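You operate a simulated robot arm through the tools that you are given. There is no shell and no other tool. Be economical: measure what you need, move in short steps, check, and stop when the job is done.

You run a simulated two-armed robot. Do the job below in one go: nothing can be reset, and whatever is moved stays where it is left.

Task
Take the teal tea towel from the sideboard top and hang it over the radiator rail.

The check looks at the end state, three seconds after you hand in, the way a careful person would. Anything else that was tipped, shoved, dropped, spilled or broken makes it a failure. Flat cloth is picked up by pressing the open fingertips on it (5 to 10 N) and closing them slowly along it; thin cloth reads only 2 to 8 mm in the jaws.

Robot
Two 7-joint arms with two-finger parallel grippers on one trunk, on a base that drives. Base frame: it is fixed to the floor where the robot stands at the start and does not move with it; the origin is under the middle of the robot, x ahead of it, y to its left, z up; the surface under the hand at the start is at about z = 0.8. Readings come in m, rad, newtons and seconds.
The left shoulder is at the start at [0.02, 0.17, 1.053], the right one opposite. With the tool pointing down near the work surface each hand reaches from about 0.22 to 0.68 m from the robot's upright axis, wherever it stands, measured 20 degrees to its own side. Payload 3.8 kg a hand.
The TCP of each hand is the grasp point between the finger pads, 0.03 m short of the fingertips. In the tool frame z runs along the fingers and y along their closing line. The gripper opens to 0.11 m. The fingers are 0.02 m wide and 0.01 m thick; the gripper's body (0.048 by 0.112 m) begins 0.055 m behind the TCP.
Orientation is told as [roll, pitch, yaw] about the base's x, y, z axes, in that order, counted from this pose: with the fingers straight down and closing along the base's y, the tool's x points along the base's -x, its y along +y and its z along -z.

Tools
- The arms move only by the tool nudge_tool. It takes "left_series", "right_series" or both (then of equal length, played together; a hand with none holds still); each is a list that holds one entry, the list of rows, each a list of 7 numbers: the turn, a rotation vector about the base's x, y, z in rad, then the shift along the base's x, y, z in m, then the gripper command, from -1 (fully open) to 1 (shut), values between in proportion. In form: [[[rx, ry, rz, dx, dy, dz, fingers], ...]]. A call has 1 to 8 rows; each row shifts and turns the commanded pose from where the row before left it. Each row takes 0.2 s and may step no farther than 0.05 m and 0.15 rad from the row before; otherwise, or with a gripper value out of range, the whole call is refused. A pose out of reach is approached as far as the arm can. The call stops where the force on the tool passes 40 N (or 10 N more than at its start, if that is more) or the arm is blocked; 0.2 s more then pass. The fingers move at their own pace (about 0.072 m/s each) and stop on an object; they squeeze with about 24 N. The grip force told is the motor's: it shows also when the fingers shut on nothing. Time passes only in rows, and 0.2 s behind the last, so rows that do not move let the fingers close. The reply holds the time, the measured pose of the TCP, the force on the tool along the base axes, the opening and the grip force, in the units named above and with some noise, with the torque about the TCP (base axes, N m) and any sound that the robot's microphone picked up, and new pictures: "show" is both (left out), scene, wrist or none (wrist: the cameras of the hands that moved).
- Cameras (640 x 400 px; columns grow to the right, rows downward): "scene" is now at [0.1083, -0.0019, 1.2037]; the picture's right is [-0.02, -1.00, 0.00], its down [-0.59, 0.01, -0.81] and it looks along [0.81, -0.02, -0.59] (base axes); focal length 276 px, centre (320, 200). "left" rides on the left gripper at [0.072, -0.017, -0.103] in its tool frame; the picture's right is [0.23, 0.97, 0.00], its down [-0.76, 0.18, -0.62] and it looks along [-0.61, 0.14, 0.78] (tool axes); focal length 222 px, centre (320, 200). "right" rides on the right gripper at [0.072, 0.017, -0.103] in its tool frame; the picture's right is [-0.23, 0.97, 0.00], its down [-0.76, -0.18, -0.62] and it looks along [-0.61, -0.14, 0.78] (tool axes); focal length 222 px, centre (320, 200). There is no depth. A picture from a camera that has moved, and an enlarged one, comes with that camera's place and axes in the base frame and with its lens.
- lift_body(by): slides the trunk up (or, below 0, down) by that many m; the arms and the scene camera ride with it, the base frame stays. It gives what a move gives, with no picture.
- drive_base(legs): drives the robot by 1 to 6 legs, each [ahead, turn to the left] in m and rad, along the robot's own axes; the way and the turn of a leg run together, so that a leg with both is an arc; at most 1.5 m and 3.142 rad a leg. The arms and the cameras ride along, it lands a little off, and it stops where it bumps. It gives what a move gives, and a new picture of the scene camera.
- aim_head(pan, tilt): turns the head with the scene camera to pan (to the left, within 1.396 rad either way) and tilt (down, from -0.506 to 1.204), counted from straight ahead of the robot. It gives what a move gives, and a new picture of the scene camera.
- zoom(camera, box): a new picture of the part [left, top, right, bottom] of that camera's present view, enlarged. No time passes.
- sign_off(): hands the job in; it is judged then, once.

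Work in short steps. Places have to be worked out from the pictures, the camera data and where the tool is seen: move nearer, look again, correct. Check each grasp and each placing, and mend what went wrong. You have 120 turns and 260 pictures in all, those below and enlarged ones among them. Open the grippers and draw the arms clear of the work before you hand the job in, unless the task says otherwise; then end with one line.

The tools are called after "Call:" as a command line: name --argument value ..., lists and objects as JSON in quotes. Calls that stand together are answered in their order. nudge_tool: Moves the arms, as the interface text tells. Its arguments: {"type":"object","properties":{"left_series":{"type":"array"},"right_series":{"type":"array"},"show":{"type":"string","enum":["both","scene","wrist","none"]}},"required":[]} The other tools are called the same way: lift_body (by) slides the trunk up or down; drive_base (legs) drives the base; aim_head (pan, tilt) turns the head that bears the scene camera; zoom (camera, box) takes an enlarged picture of a part of a camera's view; sign_off () hands the job in.

At the start:

```text
time_s: 0.0
left_eef_pos: [0.5145, 0.2361, 1.0133]
left_ee_rot: [-0.001, 0.002, 0.002]
left_force: [0.7, -0.2, -0.7]
left_torque: [-0.01, -0.04, -0.01]
left_opening: 0.11
left_finger_force: 0.0
right_eef_pos: [0.5305, -0.2681, 1.0277]
right_ee_rot: [0.0, 0.0, 0.002]
right_force: [0.1, 0.1, 0.0]
right_torque: [0.01, -0.01, 0.0]
right_opening: 0.11
right_finger_force: 0.0
trunk travel left (down, up): [-0.15, 0.42]
robot x, y, heading: [-0.0013, -0.0031, -0.001]
head pan, tilt: [-0.019, 0.63]
```

scene: 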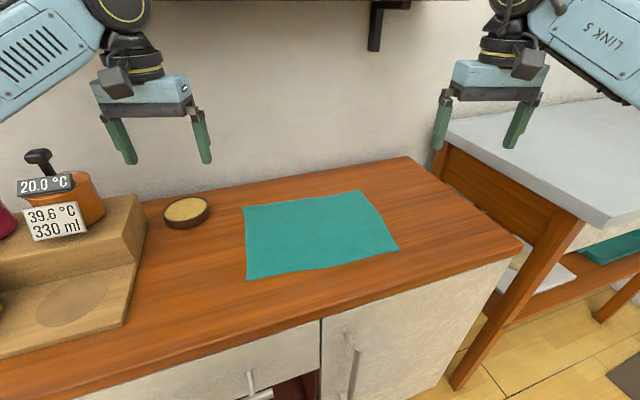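
right: 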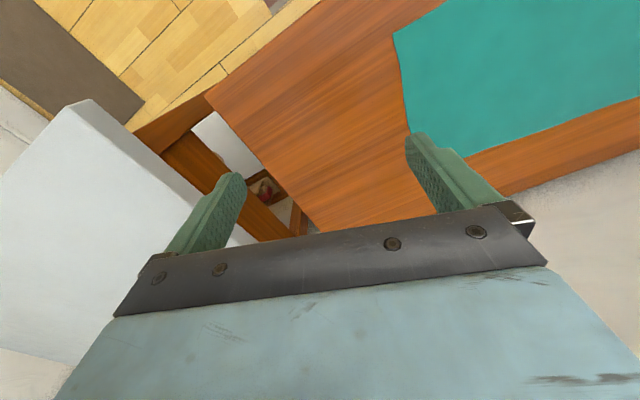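
left: 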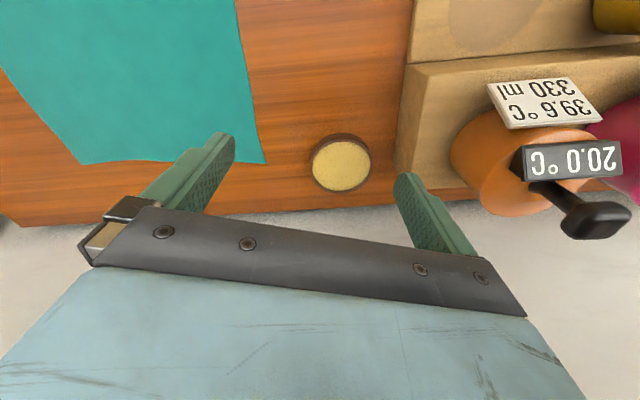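

The towel lies at about x 0.42–0.70, y -0.17–0.17 on the sideboard. No radiator is in view, so I look around with the head.

Call:
aim_head --pan -1.2 --tilt 0.4

Call:
aim_head --pan 1.2 --tilt 0.4

Call:
aim_head --pan 0.0 --tilt 0.1

```text
time_s: 1.4
left_eef_pos: [0.5141, 0.2358, 1.0133]
left_ee_rot: [0.001, 0.002, 0.002]
left_force: [-0.6, 0.2, -0.4]
left_torque: [0.01, 0.03, -0.01]
left_opening: 0.1098
left_finger_force: 0.0
right_eef_pos: [0.531, -0.2665, 1.0272]
right_ee_rot: [0.0, 0.0, 0.001]
right_force: [-1.5, -0.3, 0.0]
right_torque: [0.01, 0.03, 0.0]
right_opening: 0.1101
right_finger_force: 0.1
trunk travel left (down, up): [-0.15, 0.42]
robot x, y, heading: [0.0008, -0.0018, 0.004]
head pan, tilt: [-1.201, 0.4]
camera scene: at [0.0545, -0.0865, 1.2245], right [-0.93, -0.36, 0.0], down [-0.14, 0.36, -0.92], along [0.33, -0.86, -0.39], focal length 276 px, centre (320, 200)
```

scene: 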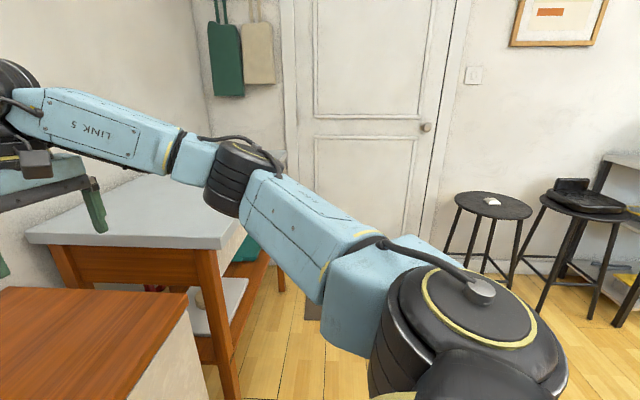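

```text
time_s: 3.6
left_eef_pos: [0.5151, 0.236, 1.0132]
left_ee_rot: [0.001, 0.001, 0.0]
left_force: [-0.1, 0.4, 0.3]
left_torque: [0.0, -0.01, 0.02]
left_opening: 0.1101
left_finger_force: 0.0
right_eef_pos: [0.5318, -0.2666, 1.0287]
right_ee_rot: [0.0, 0.0, 0.001]
right_force: [-0.5, -0.2, 0.2]
right_torque: [-0.03, 0.01, -0.02]
right_opening: 0.1099
right_finger_force: 0.2
trunk travel left (down, up): [-0.15, 0.42]
robot x, y, heading: [-0.002, 0.0012, 0.001]
head pan, tilt: [1.201, 0.4]
camera scene: at [0.0544, 0.0861, 1.2245], right [0.93, -0.36, 0.0], down [-0.14, -0.36, -0.92], along [0.33, 0.86, -0.39], focal length 276 px, centre (320, 200)
```

scene: 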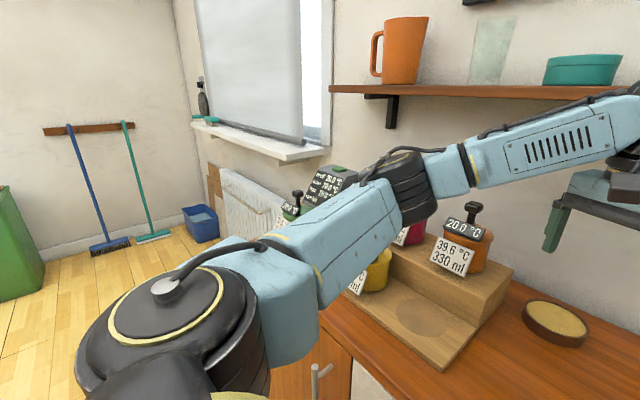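

```text
time_s: 5.0
left_eef_pos: [0.5142, 0.2354, 1.013]
left_ee_rot: [0.001, 0.0, 0.003]
left_force: [0.5, -0.1, 0.1]
left_torque: [-0.02, 0.01, -0.03]
left_opening: 0.1099
left_finger_force: 0.0
right_eef_pos: [0.5307, -0.2653, 1.0273]
right_ee_rot: [0.0, -0.001, -0.001]
right_force: [0.6, 0.0, -0.4]
right_torque: [0.01, 0.02, -0.01]
right_opening: 0.11
right_finger_force: 0.1
trunk travel left (down, up): [-0.15, 0.42]
robot x, y, heading: [0.005, 0.0005, -0.004]
head pan, tilt: [0.0, 0.099]
camera scene: at [0.1129, -0.0001, 1.2525], right [0.0, -1.0, 0.0], down [-0.1, 0.0, -0.99], along [0.99, 0.0, -0.1], focal length 276 px, centre (320, 200)
```

scene: 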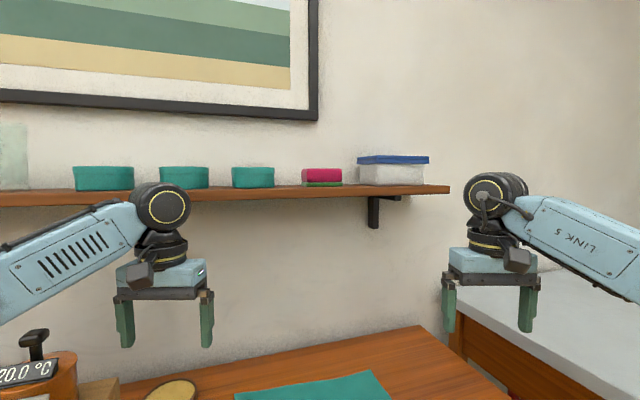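

The radiator is under the window, along the same wall to the left. I look that way, enlarged.

Call:
aim_head --pan 1.2 --tilt 0.4

Call:
zoom --camera "scene" --box '[180, 100, 380, 225]'

```text
time_s: 6.4
left_eef_pos: [0.5152, 0.2352, 1.0135]
left_ee_rot: [0.0, -0.001, 0.003]
left_force: [-0.1, 0.2, 0.7]
left_torque: [-0.01, 0.02, -0.01]
left_opening: 0.1096
left_finger_force: 0.0
right_eef_pos: [0.5313, -0.2659, 1.028]
right_ee_rot: [-0.001, -0.001, 0.001]
right_force: [-0.3, 0.7, -0.4]
right_torque: [-0.02, -0.04, 0.01]
right_opening: 0.1097
right_finger_force: 0.0
trunk travel left (down, up): [-0.15, 0.42]
robot x, y, heading: [-0.0003, -0.0026, 0.001]
head pan, tilt: [1.201, 0.4]
camera scene: at [0.0545, 0.0861, 1.2246], right [0.93, -0.36, 0.0], down [-0.14, -0.36, -0.92], along [0.33, 0.86, -0.39], focal length 276 px, centre (320, 200)
```

scene: 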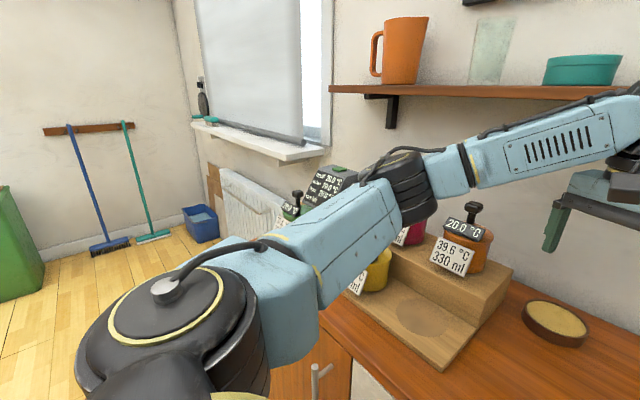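

```text
3.20 times, centred on (280, 162) of scene
camera zoom: at [0.0545, 0.0861, 1.2246], right [0.93, -0.36, 0.0], down [-0.14, -0.36, -0.92], along [0.33, 0.86, -0.39], focal length 882 px, centre (448, 320)
```

zoom: 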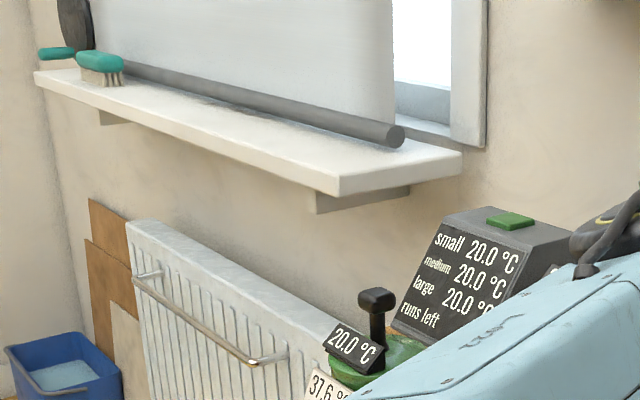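

The rail is a chrome bar on the radiator's front, below the sill. I will grasp the towel first, so I look closely at it.

Call:
aim_head --pan 0 --tilt 0.9

```text
time_s: 7.8
left_eef_pos: [0.5145, 0.2352, 1.0132]
left_ee_rot: [-0.001, 0.002, 0.002]
left_force: [-0.1, 0.2, 0.1]
left_torque: [0.01, -0.02, -0.02]
left_opening: 0.11
left_finger_force: 0.1
right_eef_pos: [0.5314, -0.2659, 1.0276]
right_ee_rot: [0.001, 0.0, 0.0]
right_force: [-0.7, -0.4, -0.5]
right_torque: [0.02, 0.0, 0.02]
right_opening: 0.11
right_finger_force: 0.0
trunk travel left (down, up): [-0.15, 0.42]
robot x, y, heading: [-0.0008, 0.0004, -0.003]
head pan, tilt: [0.0, 0.901]
camera scene: at [0.0964, -0.0001, 1.1815], right [0.0, -1.0, 0.0], down [-0.78, 0.0, -0.62], along [0.62, 0.0, -0.78], focal length 276 px, centre (320, 200)
```

scene: 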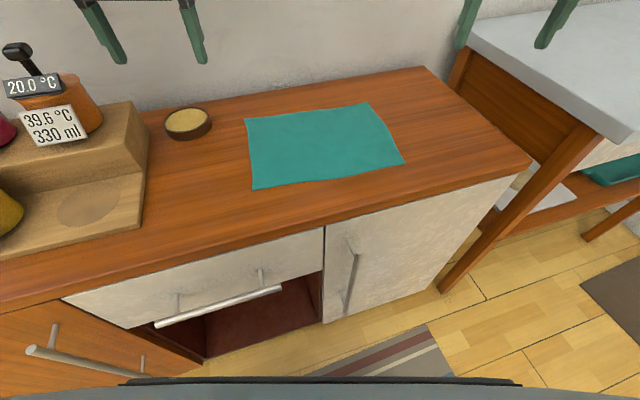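

The sideboard is turned about 0.3 rad to the base frame, and the towel's near edge runs from (0.42, 0.12) to (0.49, -0.17). I bring both hands above points just inside its near corners, fingers 5 cm open, turned to close along the edge.

Call:
nudge_tool --left_series '[[[0, 0, 0.048, -0.0127, -0.029, -0.0286, 0.1], [0, 0, 0.048, -0.0127, -0.029, -0.0286, 0.1], [0, 0, 0.048, -0.0127, -0.029, -0.0286, 0.1], [0, 0, 0.048, -0.0127, -0.029, -0.0286, 0.1], [0, 0, 0.048, -0.0127, -0.029, -0.0286, 0.1], [0, 0, 0, 0, 0, 0, 0.1]]]' --right_series '[[[0, 0, 0.048, -0.0057, 0.0288, -0.0315, 0.1], [0, 0, 0.048, -0.0057, 0.0288, -0.0315, 0.1], [0, 0, 0.048, -0.0057, 0.0288, -0.0315, 0.1], [0, 0, 0.048, -0.0057, 0.0288, -0.0315, 0.1], [0, 0, 0.048, -0.0057, 0.0288, -0.0315, 0.1], [0, 0, 0, 0, 0, 0, 0.1]]]' --show "both"

```text
time_s: 9.2
left_eef_pos: [0.4518, 0.0889, 0.8704]
left_ee_rot: [0.001, 0.0, 0.243]
left_force: [0.2, -0.9, 0.4]
left_torque: [0.01, 0.03, 0.0]
left_opening: 0.0492
left_finger_force: 0.1
right_eef_pos: [0.5026, -0.123, 0.8696]
right_ee_rot: [0.001, 0.001, 0.24]
right_force: [-1.1, 0.1, 0.0]
right_torque: [0.0, 0.0, -0.01]
right_opening: 0.0498
right_finger_force: 0.0
trunk travel left (down, up): [-0.15, 0.42]
robot x, y, heading: [-0.0002, 0.001, 0.003]
head pan, tilt: [0.0, 0.901]
camera scene: at [0.0964, -0.0002, 1.1816], right [0.0, -1.0, 0.0], down [-0.78, 0.0, -0.62], along [0.62, 0.0, -0.78], focal length 276 px, centre (320, 200)
camera right: at [0.4283, -0.124, 0.9733], right [-0.01, 1.0, 0.0], down [0.78, 0.01, 0.62], along [0.62, 0.01, -0.78], focal length 222 px, centre (320, 200)
camera left: at [0.386, 0.0566, 0.974], right [-0.45, 0.89, 0.0], down [0.7, 0.36, 0.62], along [0.56, 0.28, -0.78], focal length 222 px, centre (320, 200)
```

scene: 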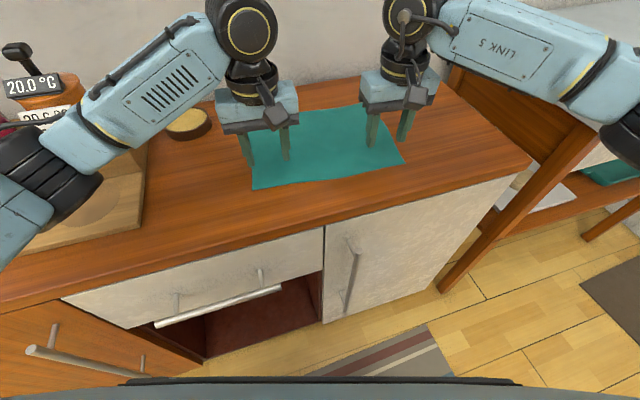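
right: 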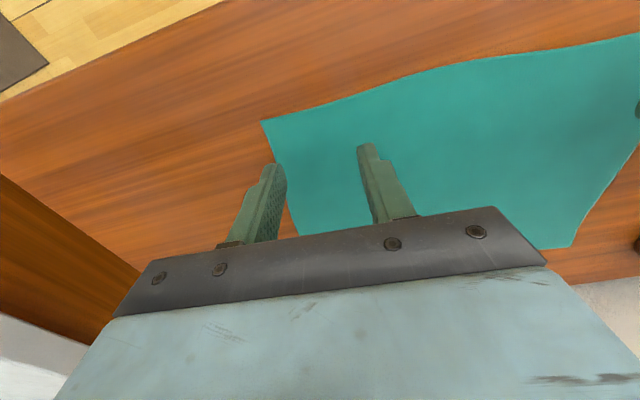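
left: 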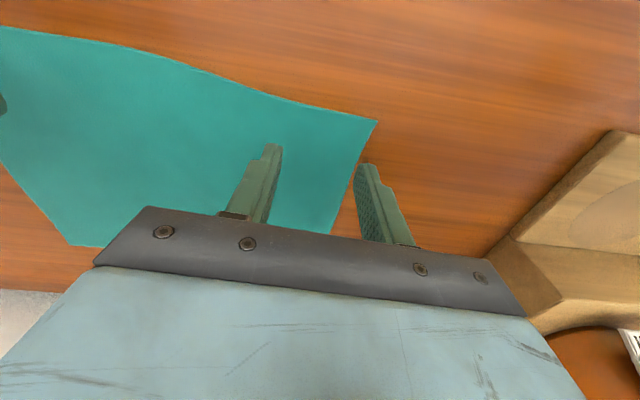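

Both fingers pairs sit just inside the corners. I shift 6 mm inward and lower to just above contact.

Call:
nudge_tool --left_series '[[[0, 0, 0, 0.0014, -0.0058, -0.02, 0.1], [0, 0, 0, 0, 0, -0.012, 0.1], [0, 0, 0, 0, 0, -0.004, 0.1], [0, 0, 0, 0, 0, 0, 0.1]]]' --right_series '[[[0, 0, 0, -0.0014, 0.0058, -0.02, 0.1], [0, 0, 0, 0, 0, -0.012, 0.1], [0, 0, 0, 0, 0, -0.004, 0.1], [0, 0, 0, 0, 0, 0, 0.1]]]' --show "wrist"

```text
time_s: 10.2
left_eef_pos: [0.4541, 0.0842, 0.8342]
left_ee_rot: [0.0, -0.002, 0.24]
left_force: [-0.7, 0.8, -0.1]
left_torque: [0.03, 0.0, -0.01]
left_opening: 0.0494
left_finger_force: 0.0
right_eef_pos: [0.5027, -0.1166, 0.8332]
right_ee_rot: [0.0, 0.0, 0.239]
right_force: [0.7, -0.6, 0.1]
right_torque: [0.0, 0.01, -0.01]
right_opening: 0.0498
right_finger_force: 0.0
trunk travel left (down, up): [-0.15, 0.42]
robot x, y, heading: [0.0051, -0.0, -0.0]
head pan, tilt: [0.0, 0.901]
camera right: at [0.427, -0.1187, 0.9372], right [-0.01, 1.0, 0.0], down [0.78, 0.01, 0.62], along [0.62, 0.01, -0.78], focal length 222 px, centre (320, 200)
camera left: at [0.3871, 0.0516, 0.9381], right [-0.45, 0.89, 0.0], down [0.7, 0.35, 0.62], along [0.56, 0.28, -0.78], focal length 222 px, centre (320, 200)
```

right: 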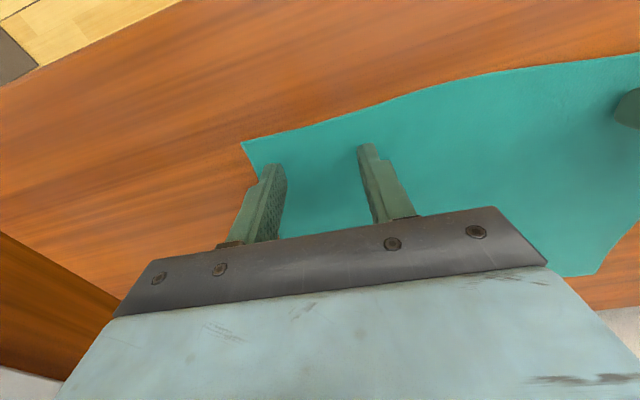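
left: 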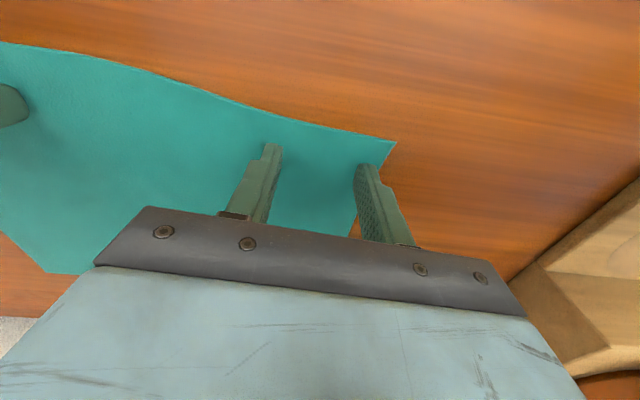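

The fingers are over the cloth, no contact yet. I press down in millimetre steps.

Call:
nudge_tool --left_series '[[[0, 0, 0, 0, 0, -0.002, 0.1], [0, 0, 0, 0, 0, -0.002, 0.1], [0, 0, 0, 0, 0, -0.001, 0.1]]]' --right_series '[[[0, 0, 0, 0, 0, -0.002, 0.1], [0, 0, 0, 0, 0, -0.002, 0.1], [0, 0, 0, 0, 0, -0.001, 0.1]]]' --show "none"

```text
time_s: 11.0
left_eef_pos: [0.4526, 0.085, 0.8313]
left_ee_rot: [0.0, -0.002, 0.242]
left_force: [3.7, 0.0, 12.8]
left_torque: [0.31, 0.03, -0.1]
left_opening: 0.0496
left_finger_force: 0.0
right_eef_pos: [0.5013, -0.1167, 0.8317]
right_ee_rot: [0.0, -0.004, 0.239]
right_force: [0.2, -2.1, 12.4]
right_torque: [-0.22, 0.01, 0.04]
right_opening: 0.0495
right_finger_force: 0.1
trunk travel left (down, up): [-0.15, 0.42]
robot x, y, heading: [0.0015, 0.0001, -0.001]
head pan, tilt: [0.0, 0.901]
```

Contact at 12–13 N; I ease up 1 mm and close the fingers slowly.

Call:
nudge_tool --left_series '[[[0, 0, 0, 0, 0, -0.0, 0.1], [0, 0, 0, 0, 0, 0.001, 0.2], [0, 0, 0, 0, 0, 0, 0.3], [0, 0, 0, 0, 0, 0, 0.4], [0, 0, 0, 0, 0, 0, 0.5]]]' --right_series '[[[0, 0, 0, 0, 0, -0.0, 0.1], [0, 0, 0, 0, 0, 0.001, 0.2], [0, 0, 0, 0, 0, 0, 0.3], [0, 0, 0, 0, 0, 0, 0.4], [0, 0, 0, 0, 0, 0, 0.5]]]' --show "wrist"

```text
time_s: 12.2
left_eef_pos: [0.451, 0.0848, 0.8317]
left_ee_rot: [-0.002, -0.001, 0.24]
left_force: [-0.1, -0.7, 15.1]
left_torque: [0.19, 0.1, 0.05]
left_opening: 0.0277
left_finger_force: 0.5
right_eef_pos: [0.5011, -0.115, 0.8312]
right_ee_rot: [0.0, -0.003, 0.241]
right_force: [-0.4, 1.3, 12.4]
right_torque: [-0.05, 0.0, -0.01]
right_opening: 0.0271
right_finger_force: 0.0
trunk travel left (down, up): [-0.15, 0.42]
robot x, y, heading: [0.0001, 0.0018, 0.003]
head pan, tilt: [0.0, 0.901]
camera right: at [0.4255, -0.118, 0.9348], right [-0.01, 1.0, 0.0], down [0.78, 0.01, 0.62], along [0.62, 0.01, -0.78], focal length 222 px, centre (320, 200)
camera left: at [0.3855, 0.0515, 0.9347], right [-0.45, 0.89, 0.0], down [0.7, 0.35, 0.62], along [0.56, 0.28, -0.78], focal length 222 px, centre (320, 200)
```

right: 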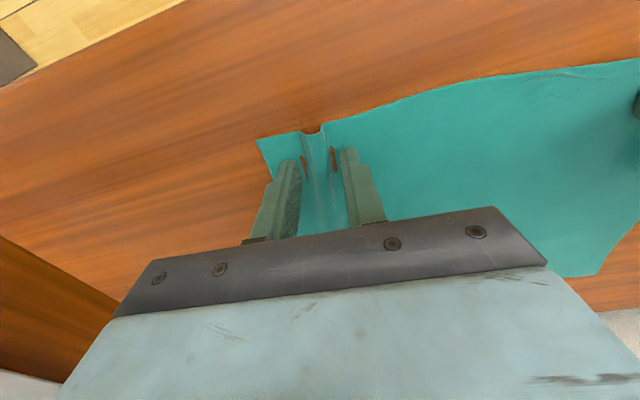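
left: 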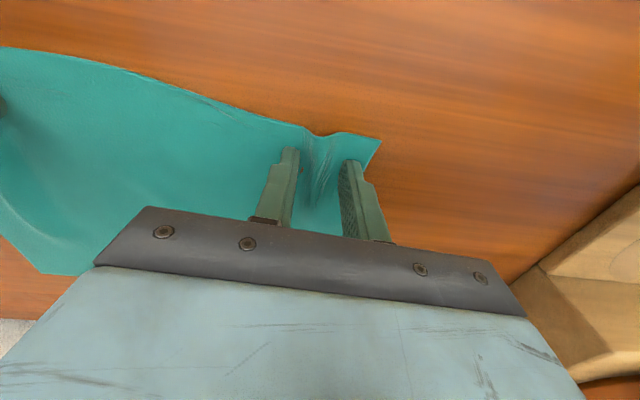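

The cloth is ridging between the fingers at both hands. I close on.

Call:
nudge_tool --left_series '[[[0, 0, 0, 0, 0, 0.001, 0.6], [0, 0, 0, 0, 0, 0, 0.7], [0, 0, 0, 0, 0, 0, 0.8], [0, 0, 0, 0, 0, 0, 0.9], [0, 0, 0, 0, 0, 0, 1], [0, 0, 0, 0, 0, 0, 1], [0, 0, 0, 0, 0, 0, 1]]]' --right_series '[[[0, 0, 0, 0, 0, 0, 0.6], [0, 0, 0, 0, 0, 0, 0.7], [0, 0, 0, 0, 0, 0, 0.8], [0, 0, 0, 0, 0, 0, 0.9], [0, 0, 0, 0, 0, 0, 1], [0, 0, 0, 0, 0, 0, 1], [0, 0, 0, 0, 0, 0, 1]]]' --show "wrist"

```text
time_s: 13.8
left_eef_pos: [0.4511, 0.0842, 0.8332]
left_ee_rot: [-0.003, -0.002, 0.24]
left_force: [2.3, -5.8, 13.4]
left_torque: [-0.24, -0.07, 0.01]
left_opening: 0.0045
left_finger_force: 24.0
right_eef_pos: [0.5003, -0.1173, 0.831]
right_ee_rot: [0.0, -0.003, 0.24]
right_force: [0.8, 5.3, 15.2]
right_torque: [0.09, -0.01, 0.04]
right_opening: 0.0064
right_finger_force: 23.8
trunk travel left (down, up): [-0.15, 0.42]
robot x, y, heading: [0.0009, -0.0012, 0.004]
head pan, tilt: [0.0, 0.901]
camera right: at [0.4257, -0.1179, 0.9348], right [-0.01, 1.0, 0.0], down [0.78, 0.01, 0.62], along [0.62, 0.01, -0.78], focal length 222 px, centre (320, 200)
camera left: at [0.3856, 0.0516, 0.936], right [-0.45, 0.89, 0.0], down [0.7, 0.36, 0.62], along [0.56, 0.28, -0.78], focal length 222 px, centre (320, 200)
```

right: 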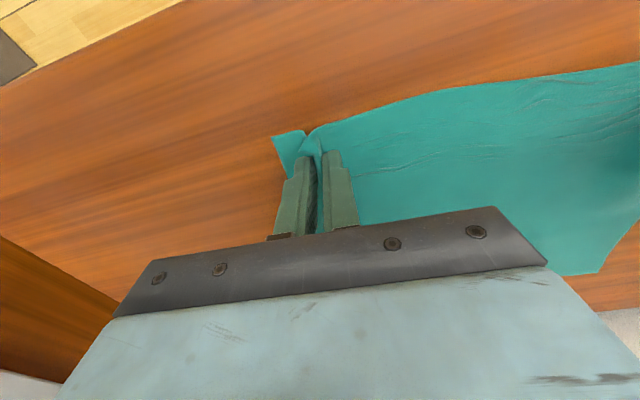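
left: 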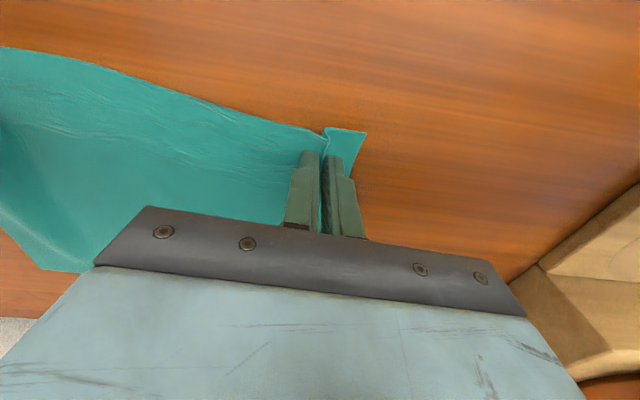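

Both jaws hold cloth (4.5 and 6.4 mm). I lift both hands straight up.

Call:
nudge_tool --left_series '[[[0, 0, 0, 0, 0, 0.01, 1], [0, 0, 0, 0, 0, 0.02, 1], [0, 0, 0, 0, 0, 0.03, 1], [0, 0, 0, 0, 0, 0.04, 1], [0, 0, 0, 0, 0, 0.04, 1], [0, 0, 0, 0, 0, 0.04, 1], [0, 0, 0, 0, 0, 0.04, 1], [0, 0, 0, 0, 0, 0.02, 1]]]' --right_series '[[[0, 0, 0, 0, 0, 0.01, 1], [0, 0, 0, 0, 0, 0.02, 1], [0, 0, 0, 0, 0, 0.03, 1], [0, 0, 0, 0, 0, 0.04, 1], [0, 0, 0, 0, 0, 0.04, 1], [0, 0, 0, 0, 0, 0.04, 1], [0, 0, 0, 0, 0, 0.04, 1], [0, 0, 0, 0, 0, 0.02, 1]]]' --show "scene"

```text
time_s: 15.6
left_eef_pos: [0.4526, 0.0855, 1.0721]
left_ee_rot: [0.001, 0.002, 0.241]
left_force: [1.5, -8.0, -0.9]
left_torque: [-0.28, -0.05, 0.02]
left_opening: 0.0025
left_finger_force: 23.3
right_eef_pos: [0.5022, -0.1165, 1.0699]
right_ee_rot: [0.001, 0.001, 0.241]
right_force: [-2.1, 7.7, 0.7]
right_torque: [0.24, 0.07, -0.03]
right_opening: 0.0023
right_finger_force: 24.1
trunk travel left (down, up): [-0.15, 0.42]
robot x, y, heading: [0.0021, 0.0026, 0.004]
head pan, tilt: [0.0, 0.901]
camera scene: at [0.0962, -0.0002, 1.1815], right [0.0, -1.0, 0.0], down [-0.78, 0.0, -0.62], along [0.62, 0.0, -0.78], focal length 276 px, centre (320, 200)
```

scene: 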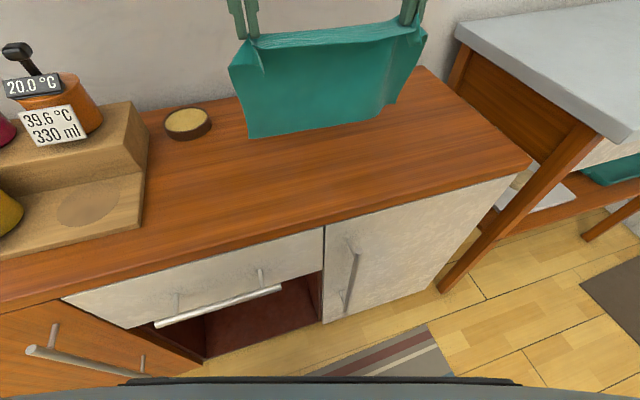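

The towel hangs cleanly between both hands, a bit taut (8 N). I bring the hands slightly together, raise and draw them in, then back the base away.

Call:
nudge_tool --left_series '[[[0, 0, 0, -0.01, -0.002, 0.015, 1], [0, 0, 0, -0.01, -0.003, 0.015, 1], [0, 0, 0, 0, 0, 0, 1]]]' --right_series '[[[0, 0, 0, -0.01, 0.003, 0.015, 1], [0, 0, 0, -0.012, 0.003, 0.015, 1], [0, 0, 0, 0, 0, 0, 1]]]' --show "none"

Call:
aim_head --pan 0 --tilt 0.5

Call:
drive_base --legs '[[-0.4, 0]]'

```text
time_s: 16.4
left_eef_pos: [0.432, 0.0793, 1.1015]
left_ee_rot: [0.001, 0.001, 0.241]
left_force: [0.0, -1.8, -0.4]
left_torque: [-0.02, -0.02, 0.01]
left_opening: 0.0016
left_finger_force: 23.8
right_eef_pos: [0.4794, -0.1119, 1.0999]
right_ee_rot: [-0.001, 0.0, 0.241]
right_force: [-1.4, 2.1, -0.3]
right_torque: [0.06, 0.01, -0.01]
right_opening: 0.0022
right_finger_force: 23.9
trunk travel left (down, up): [-0.15, 0.42]
robot x, y, heading: [0.0001, 0.0001, 0.001]
head pan, tilt: [0.0, 0.901]
```

```text
time_s: 17.3
left_eef_pos: [0.4314, 0.0797, 1.102]
left_ee_rot: [0.0, 0.001, 0.241]
left_force: [0.3, -0.8, 0.3]
left_torque: [-0.04, -0.02, 0.01]
left_opening: 0.002
left_finger_force: 23.5
right_eef_pos: [0.4799, -0.1101, 1.0999]
right_ee_rot: [-0.001, -0.002, 0.239]
right_force: [-0.7, 1.7, -0.1]
right_torque: [0.06, -0.01, 0.01]
right_opening: 0.002
right_finger_force: 24.0
trunk travel left (down, up): [-0.15, 0.42]
robot x, y, heading: [-0.0023, -0.0005, -0.0]
head pan, tilt: [0.0, 0.499]
camera scene: at [0.1119, -0.0002, 1.2153], right [0.0, -1.0, 0.0], down [-0.48, 0.0, -0.88], along [0.88, 0.0, -0.48], focal length 276 px, centre (320, 200)
```

scene: 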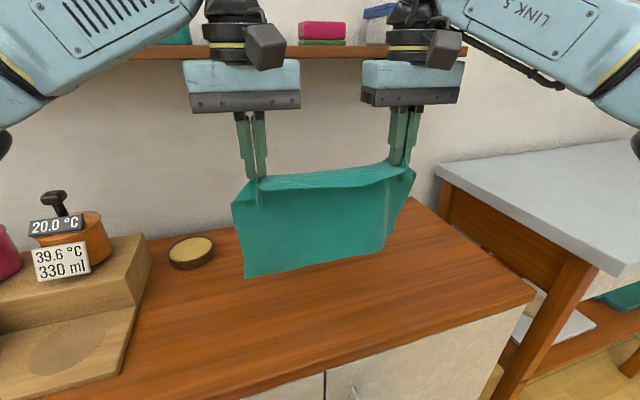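

```text
time_s: 19.8
left_eef_pos: [0.0287, 0.0776, 1.1023]
left_ee_rot: [0.0, 0.001, 0.236]
left_force: [0.2, -0.7, 0.0]
left_torque: [-0.03, 0.01, 0.0]
left_opening: 0.0016
left_finger_force: 23.7
right_eef_pos: [0.0751, -0.1128, 1.0994]
right_ee_rot: [-0.002, 0.0, 0.234]
right_force: [-0.3, 0.5, 0.1]
right_torque: [0.01, -0.04, 0.01]
right_opening: 0.0023
right_finger_force: 23.8
trunk travel left (down, up): [-0.15, 0.42]
robot x, y, heading: [-0.4014, 0.0028, -0.003]
head pan, tilt: [0.0, 0.499]
camera scene: at [-0.2923, 0.0003, 1.2155], right [-0.01, -1.0, 0.0], down [-0.48, 0.0, -0.88], along [0.88, 0.0, -0.48], focal length 276 px, centre (320, 200)
```

scene: 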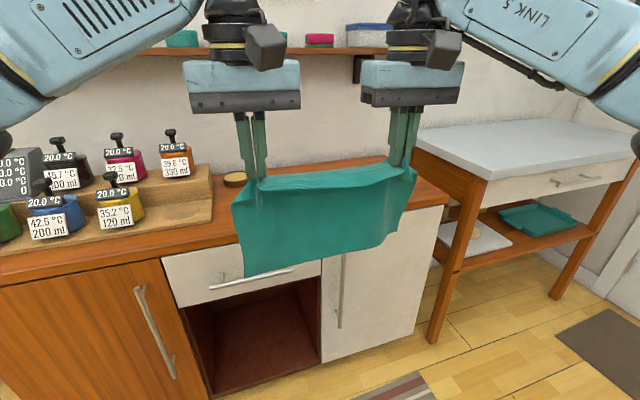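

Clear of the sideboard. I turn left to see the way to the radiator.

Call:
drive_base --legs '[[0, 1.0]]'

Call:
drive_base --legs '[[0, 0.74]]'

```text
time_s: 22.7
left_eef_pos: [-0.2351, 0.4064, 1.102]
left_ee_rot: [0.0, -0.001, 1.231]
left_force: [1.1, -0.3, 0.3]
left_torque: [-0.03, -0.04, -0.01]
left_opening: 0.0017
left_finger_force: 24.6
right_eef_pos: [-0.0483, 0.3426, 1.0995]
right_ee_rot: [-0.001, 0.0, 1.231]
right_force: [-0.8, 0.0, 1.2]
right_torque: [-0.02, 0.05, -0.04]
right_opening: 0.0025
right_finger_force: 23.9
trunk travel left (down, up): [-0.15, 0.42]
robot x, y, heading: [-0.4032, 0.0018, 0.991]
head pan, tilt: [0.0, 0.499]
camera scene: at [-0.3427, 0.0947, 1.2154], right [0.84, -0.55, 0.0], down [-0.26, -0.4, -0.88], along [0.48, 0.73, -0.48], focal length 276 px, centre (320, 200)
```

scene: 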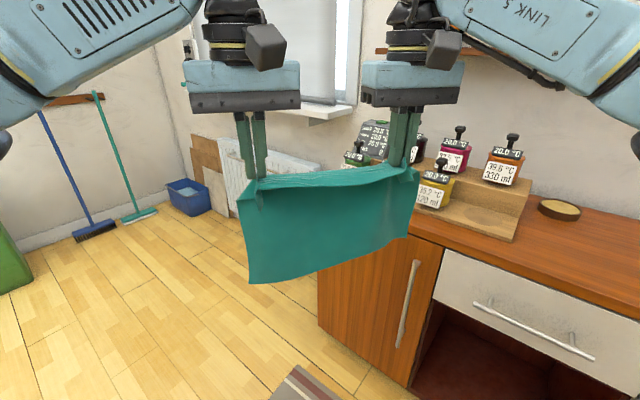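

```text
time_s: 25.1
left_eef_pos: [-0.5521, 0.4159, 1.1013]
left_ee_rot: [0.001, 0.0, 1.971]
left_force: [1.0, 1.2, -0.8]
left_torque: [0.0, -0.05, -0.01]
left_opening: 0.0017
left_finger_force: 23.9
right_eef_pos: [-0.3698, 0.4919, 1.0993]
right_ee_rot: [-0.001, 0.0, 1.97]
right_force: [-1.4, -0.4, 0.2]
right_torque: [-0.01, -0.01, -0.06]
right_opening: 0.0025
right_finger_force: 23.9
trunk travel left (down, up): [-0.15, 0.42]
robot x, y, heading: [-0.4055, 0.0012, 1.727]
head pan, tilt: [0.0, 0.499]
camera scene: at [-0.4219, 0.1114, 1.2154], right [0.99, 0.16, 0.0], down [0.08, -0.47, -0.88], along [-0.14, 0.87, -0.48], focal length 276 px, centre (320, 200)
```

scene: 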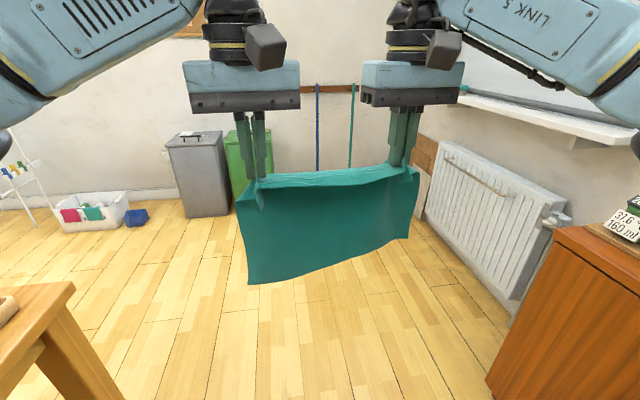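

The radiator is clearly seen: the rail runs from about (0.08, 1.80) to (0.23, 1.285) at z ≈ 0.655, with a free floor in front. I drive there, stopping well off the wall, and turn to face it.

Call:
drive_base --legs '[[0, -0.08], [1.33, 0]]'

Call:
drive_base --legs '[[0, -1.353]]'

```text
time_s: 32.3
left_eef_pos: [-0.6377, 1.7698, 1.1012]
left_ee_rot: [0.0, -0.001, 1.902]
left_force: [1.7, -0.6, 0.3]
left_torque: [0.0, -0.07, 0.0]
left_opening: 0.0019
left_finger_force: 23.9
right_eef_pos: [-0.4527, 1.8353, 1.1004]
right_ee_rot: [-0.001, 0.0, 1.904]
right_force: [-1.6, -0.7, -0.7]
right_torque: [-0.01, 0.05, -0.03]
right_opening: 0.0023
right_finger_force: 24.1
trunk travel left (down, up): [-0.15, 0.42]
robot x, y, heading: [-0.5192, 1.3454, 1.664]
head pan, tilt: [0.0, 0.499]
camera scene: at [-0.5298, 1.4589, 1.2154], right [1.0, 0.09, 0.0], down [0.04, -0.48, -0.88], along [-0.08, 0.87, -0.48], focal length 276 px, centre (320, 200)
```

scene: 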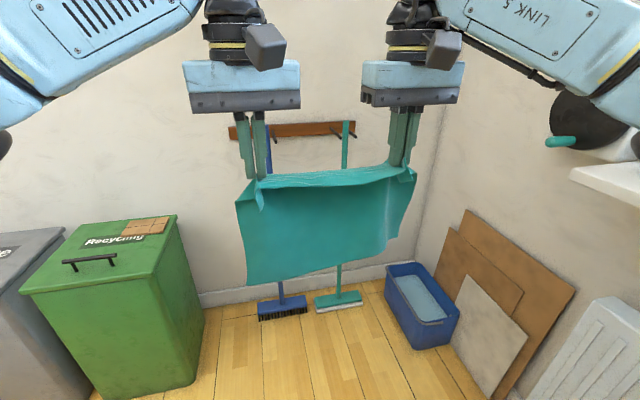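

```text
time_s: 36.1
left_eef_pos: [-0.1307, 1.5521, 1.1018]
left_ee_rot: [-0.001, -0.001, 0.541]
left_force: [0.4, -1.5, -0.3]
left_torque: [-0.04, -0.01, 0.05]
left_opening: 0.002
left_finger_force: 23.7
right_eef_pos: [-0.0283, 1.3828, 1.0996]
right_ee_rot: [0.0, -0.002, 0.542]
right_force: [-0.3, 0.7, 0.5]
right_torque: [0.02, 0.02, 0.07]
right_opening: 0.0023
right_finger_force: 23.8
trunk travel left (down, up): [-0.15, 0.42]
robot x, y, heading: [-0.5184, 1.3446, 0.299]
head pan, tilt: [0.0, 0.499]
camera scene: at [-0.4124, 1.3803, 1.2154], right [0.3, -0.95, 0.0], down [-0.46, -0.14, -0.88], along [0.84, 0.26, -0.48], focal length 276 px, centre (320, 200)
```

scene: 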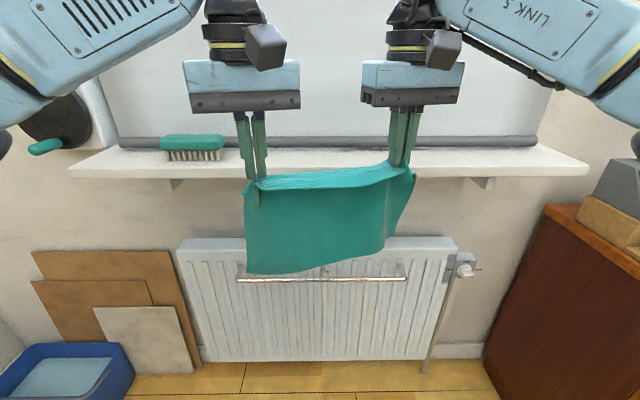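

I face the radiator squarely. I zoom on the rail to judge its standoff and the sill.

Call:
zoom --camera "scene" --box '[170, 140, 470, 328]'

```text
2.13 times, centred on (320, 234) of scene
camera zoom: at [-0.4124, 1.3803, 1.2154], right [0.3, -0.95, 0.0], down [-0.46, -0.14, -0.88], along [0.84, 0.26, -0.48], focal length 586 px, centre (320, 128)
```

zoom: 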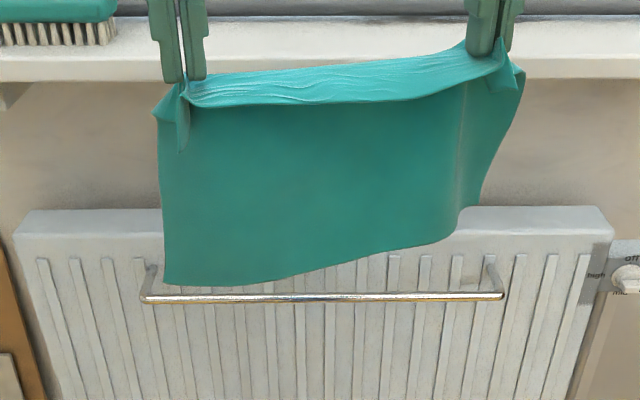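

Judged: rail at about z 0.635, 6 cm in front of the radiator's face, so the fingers can dip behind it. I lower the trunk, then bring the hands lower, level their line with the rail, and tilt the tools forward by 0.35 rad.

Call:
lift_body --by -0.15

Call:
nudge_tool --left_series '[[[0, 0, -0.061, 0.0056, 0.0025, -0.0375, 1], [0, 0, -0.061, 0.0056, 0.0025, -0.0375, 1], [0, 0, -0.061, 0.0056, 0.0025, -0.0375, 1], [0, 0, -0.061, 0.0056, 0.0025, -0.0375, 1], [0.0255, -0.084, 0, 0, 0, 0, 1], [0.0255, -0.084, 0, 0, 0, 0, 1], [0.0255, -0.084, 0, 0, 0, 0, 1], [0.0255, -0.084, 0, 0, 0, 0, 1]]]' --right_series '[[[0, 0, -0.061, -0.0055, -0.0025, -0.0375, 1], [0, 0, -0.061, -0.0055, -0.0025, -0.0375, 1], [0, 0, -0.061, -0.0055, -0.0025, -0.0375, 1], [0, 0, -0.061, -0.0055, -0.0025, -0.0375, 1], [0.0255, -0.084, 0, 0, 0, 0, 1], [0.0255, -0.084, 0, 0, 0, 0, 1], [0.0255, -0.084, 0, 0, 0, 0, 1], [0.0255, -0.084, 0, 0, 0, 0, 1]]]' --show "scene"

```text
time_s: 37.8
left_eef_pos: [-0.1313, 1.5519, 0.9517]
left_ee_rot: [0.001, -0.001, 0.543]
left_force: [-0.7, -0.5, 0.4]
left_torque: [-0.03, -0.05, 0.02]
left_opening: 0.0015
left_finger_force: 24.2
right_eef_pos: [-0.0283, 1.3829, 0.9506]
right_ee_rot: [0.0, 0.001, 0.54]
right_force: [-0.3, 0.5, 1.4]
right_torque: [0.03, 0.02, 0.02]
right_opening: 0.0023
right_finger_force: 24.0
trunk travel left (down, up): [0.0, 0.57]
robot x, y, heading: [-0.5179, 1.3494, 0.302]
head pan, tilt: [0.0, 0.499]
```

```text
time_s: 39.6
left_eef_pos: [-0.1083, 1.5618, 0.8022]
left_ee_rot: [-0.001, -0.35, 0.298]
left_force: [-0.1, -1.3, 0.1]
left_torque: [-0.06, 0.0, 0.0]
left_opening: 0.0016
left_finger_force: 24.0
right_eef_pos: [-0.0508, 1.3747, 0.7996]
right_ee_rot: [0.0, -0.353, 0.296]
right_force: [-0.3, 0.5, -0.1]
right_torque: [0.01, 0.04, 0.06]
right_opening: 0.0025
right_finger_force: 24.3
trunk travel left (down, up): [0.0, 0.57]
robot x, y, heading: [-0.5187, 1.3482, 0.3]
head pan, tilt: [0.0, 0.499]
camera scene: at [-0.4125, 1.3804, 1.0654], right [0.3, -0.95, 0.0], down [-0.46, -0.14, -0.88], along [0.84, 0.26, -0.48], focal length 276 px, centre (320, 200)
```

scene: 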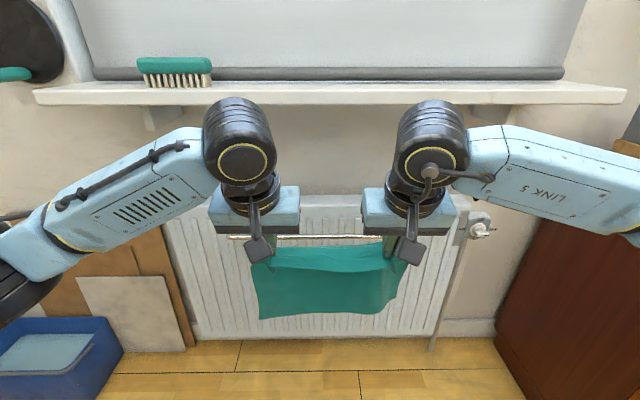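

The line is level, the rail triangulates to z ≈ 0.635, n ≈ 0.60 and the sill's front edge to n ≈ 0.54, z ≈ 0.98, leaving room. I lower 8 cm and drive ahead 0.16 m.

Call:
nudge_tool --left_series '[[[0, 0, 0, 0, 0, -0.04, 1], [0, 0, 0, 0, 0, -0.04, 1]]]' --right_series '[[[0, 0, 0, 0, 0, -0.04, 1], [0, 0, 0, 0, 0, -0.04, 1]]]' --show "none"

Call:
drive_base --legs '[[0.16, 0]]'

Call:
aim_head --pan 0 --tilt 0.75

```text
time_s: 40.2
left_eef_pos: [-0.1079, 1.5615, 0.7221]
left_ee_rot: [-0.001, -0.35, 0.299]
left_force: [0.5, -0.6, -0.2]
left_torque: [-0.02, 0.01, 0.0]
left_opening: 0.0015
left_finger_force: 23.8
right_eef_pos: [-0.052, 1.3725, 0.7183]
right_ee_rot: [-0.001, -0.351, 0.299]
right_force: [-0.8, 1.3, 0.2]
right_torque: [-0.02, 0.04, 0.04]
right_opening: 0.0023
right_finger_force: 24.0
trunk travel left (down, up): [0.0, 0.57]
robot x, y, heading: [-0.5194, 1.3456, 0.307]
head pan, tilt: [0.0, 0.499]
```

```text
time_s: 41.6
left_eef_pos: [0.0427, 1.6082, 0.7219]
left_ee_rot: [-0.004, -0.351, 0.299]
left_force: [0.0, -2.2, -0.2]
left_torque: [-0.04, 0.01, 0.01]
left_opening: 0.002
left_finger_force: 24.3
right_eef_pos: [0.1011, 1.4191, 0.7185]
right_ee_rot: [-0.001, -0.351, 0.298]
right_force: [0.1, 0.9, -0.1]
right_torque: [0.02, 0.02, 0.04]
right_opening: 0.0022
right_finger_force: 24.2
trunk travel left (down, up): [0.0, 0.57]
robot x, y, heading: [-0.3703, 1.3928, 0.3]
head pan, tilt: [0.0, 0.499]
camera scene: at [-0.2613, 1.4274, 1.0654], right [0.3, -0.95, 0.0], down [-0.46, -0.14, -0.88], along [0.84, 0.26, -0.48], focal length 276 px, centre (320, 200)
```

scene: 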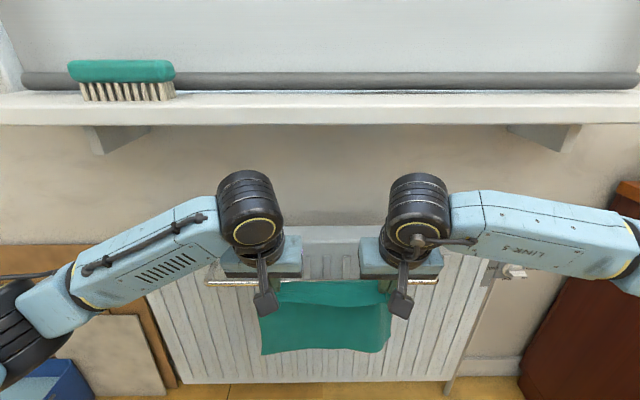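

```text
time_s: 42.4
left_eef_pos: [0.0432, 1.6074, 0.7214]
left_ee_rot: [-0.001, -0.351, 0.299]
left_force: [-0.2, -1.6, 0.4]
left_torque: [-0.01, 0.0, 0.01]
left_opening: 0.0016
left_finger_force: 23.9
right_eef_pos: [0.0998, 1.4195, 0.7184]
right_ee_rot: [0.0, -0.351, 0.299]
right_force: [-0.4, 1.0, 0.0]
right_torque: [-0.01, 0.02, 0.04]
right_opening: 0.002
right_finger_force: 24.5
trunk travel left (down, up): [0.0, 0.57]
robot x, y, heading: [-0.3683, 1.3954, 0.299]
head pan, tilt: [0.0, 0.75]
camera scene: at [-0.2691, 1.425, 1.0435], right [0.3, -0.95, 0.0], down [-0.65, -0.2, -0.73], along [0.7, 0.22, -0.68], focal length 276 px, centre (320, 200)
```

scene: 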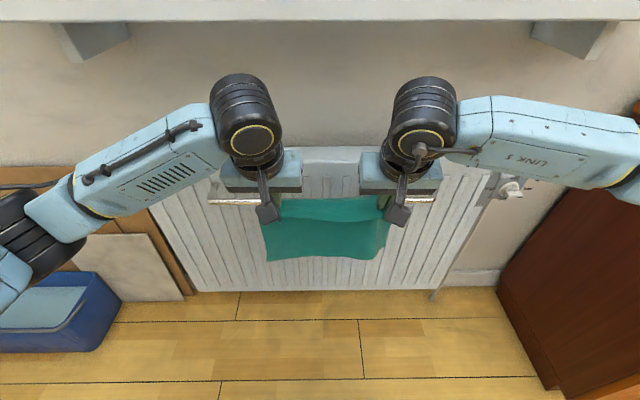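

Hands are 8 cm short of the rail with tips 6 cm above it. I move them over the rail so the tips sit above the gap behind it.

Call:
nudge_tool --left_series '[[[0, 0, 0, 0.0263, 0.0081, 0, 1], [0, 0, 0, 0.0263, 0.0081, 0, 1], [0, 0, 0, 0.0263, 0.0081, 0, 1], [0, 0, 0, 0.0263, 0.0081, 0, 1], [0, 0, 0, 0, 0, 0, 1]]]' --right_series '[[[0, 0, 0, 0.0263, 0.0081, 0, 1], [0, 0, 0, 0.0263, 0.0081, 0, 1], [0, 0, 0, 0.0263, 0.0081, 0, 1], [0, 0, 0, 0.0263, 0.0081, 0, 1], [0, 0, 0, 0, 0, 0, 1]]]' --show "both"

```text
time_s: 43.6
left_eef_pos: [0.1482, 1.6414, 0.7214]
left_ee_rot: [-0.003, -0.35, 0.299]
left_force: [0.2, -1.7, 0.6]
left_torque: [-0.04, 0.01, 0.06]
left_opening: 0.0016
left_finger_force: 24.2
right_eef_pos: [0.2068, 1.4518, 0.7185]
right_ee_rot: [-0.002, -0.351, 0.298]
right_force: [-0.4, 2.8, 0.3]
right_torque: [0.0, 0.07, 0.03]
right_opening: 0.0025
right_finger_force: 23.8
trunk travel left (down, up): [0.0, 0.57]
robot x, y, heading: [-0.3686, 1.3943, 0.303]
head pan, tilt: [0.0, 0.75]
camera scene: at [-0.2691, 1.425, 1.0434], right [0.3, -0.95, 0.0], down [-0.65, -0.2, -0.73], along [0.7, 0.22, -0.68], focal length 276 px, centre (320, 200)
camera right: at [0.1022, 1.4374, 0.7911], right [-0.08, 0.99, 0.08], down [0.53, -0.02, 0.85], along [0.84, 0.11, -0.53], focal length 222 px, centre (320, 200)
camera left: at [0.0545, 1.5955, 0.7938], right [-0.49, 0.87, -0.08], down [0.43, 0.32, 0.85], along [0.76, 0.38, -0.53], focal length 222 px, centre (320, 200)
```

scene: 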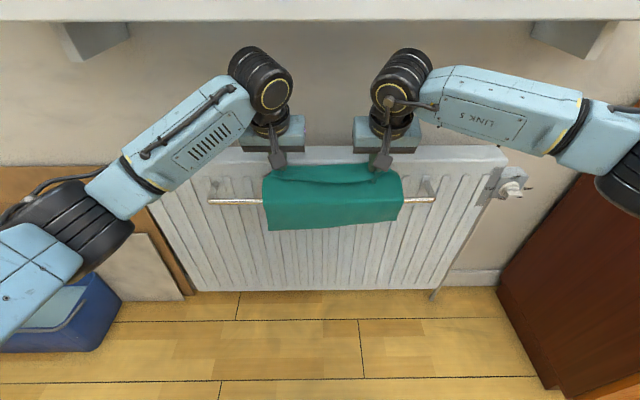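
right: 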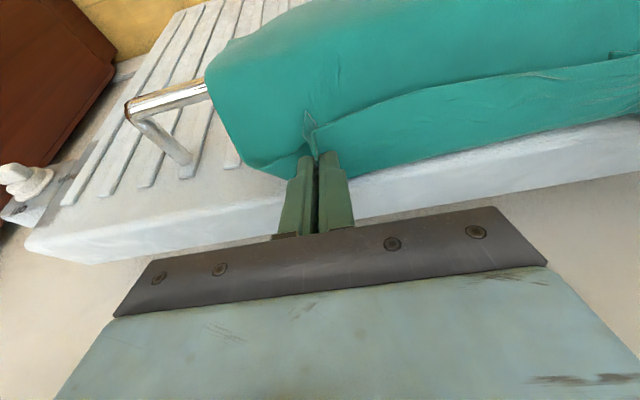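
left: 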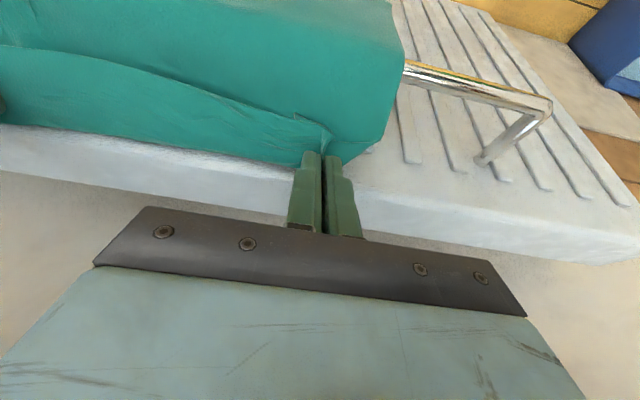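

The cloth is draped over the rail with fingers centred above the gap (rail n ≈ 0.60, face ≈ 0.654, tips ≈ 0.635). I lower gently behind the rail.

Call:
nudge_tool --left_series '[[[0, 0, 0, 0, 0, -0.015, 1], [0, 0, 0, 0, 0, -0.015, 1], [0, 0, 0, 0, 0, -0.015, 1], [0, 0, 0, 0, 0, -0.015, 1], [0, 0, 0, 0, 0, -0.015, 1]]]' --right_series '[[[0, 0, 0, 0, 0, -0.015, 1], [0, 0, 0, 0, 0, -0.015, 1], [0, 0, 0, 0, 0, -0.015, 1], [0, 0, 0, 0, 0, -0.015, 1], [0, 0, 0, 0, 0, -0.012, 1]]]' --show "both"

```text
time_s: 44.8
left_eef_pos: [0.1481, 1.6417, 0.6471]
left_ee_rot: [-0.001, -0.35, 0.299]
left_force: [1.3, -1.8, -0.2]
left_torque: [-0.06, 0.02, 0.0]
left_opening: 0.0017
left_finger_force: 23.9
right_eef_pos: [0.2055, 1.4518, 0.6462]
right_ee_rot: [0.001, -0.351, 0.298]
right_force: [0.2, 1.5, -0.4]
right_torque: [0.03, 0.07, 0.05]
right_opening: 0.0023
right_finger_force: 24.0
trunk travel left (down, up): [0.0, 0.57]
robot x, y, heading: [-0.3701, 1.3939, 0.306]
head pan, tilt: [0.0, 0.75]
camera scene: at [-0.2691, 1.425, 1.0434], right [0.3, -0.95, 0.0], down [-0.65, -0.2, -0.73], along [0.7, 0.22, -0.68], focal length 276 px, centre (320, 200)
camera right: at [0.1008, 1.4371, 0.7189], right [-0.08, 0.99, 0.08], down [0.53, -0.02, 0.85], along [0.84, 0.11, -0.53], focal length 222 px, centre (320, 200)
camera left: at [0.055, 1.5951, 0.7186], right [-0.49, 0.87, -0.08], down [0.43, 0.32, 0.85], along [0.76, 0.38, -0.53], focal length 222 px, centre (320, 200)
```

scene: 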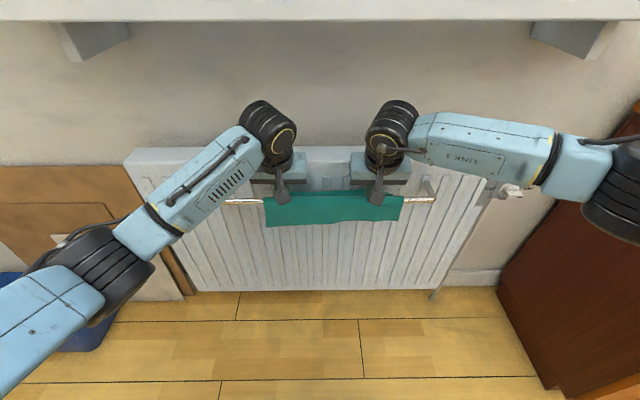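
right: 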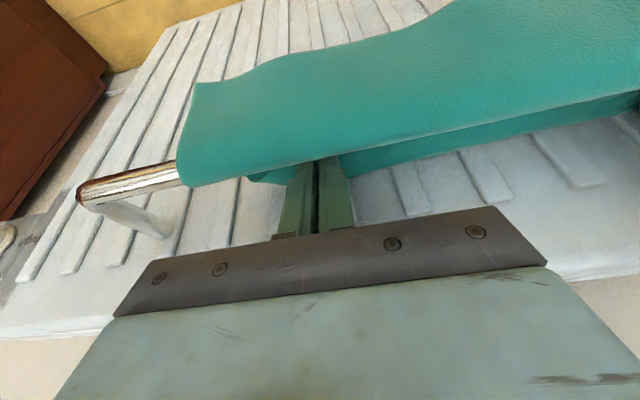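
left: 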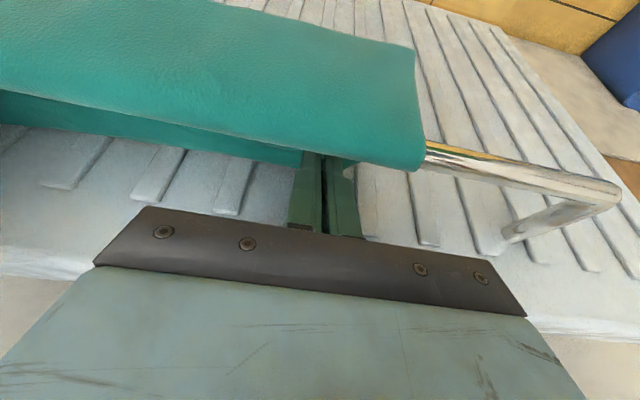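

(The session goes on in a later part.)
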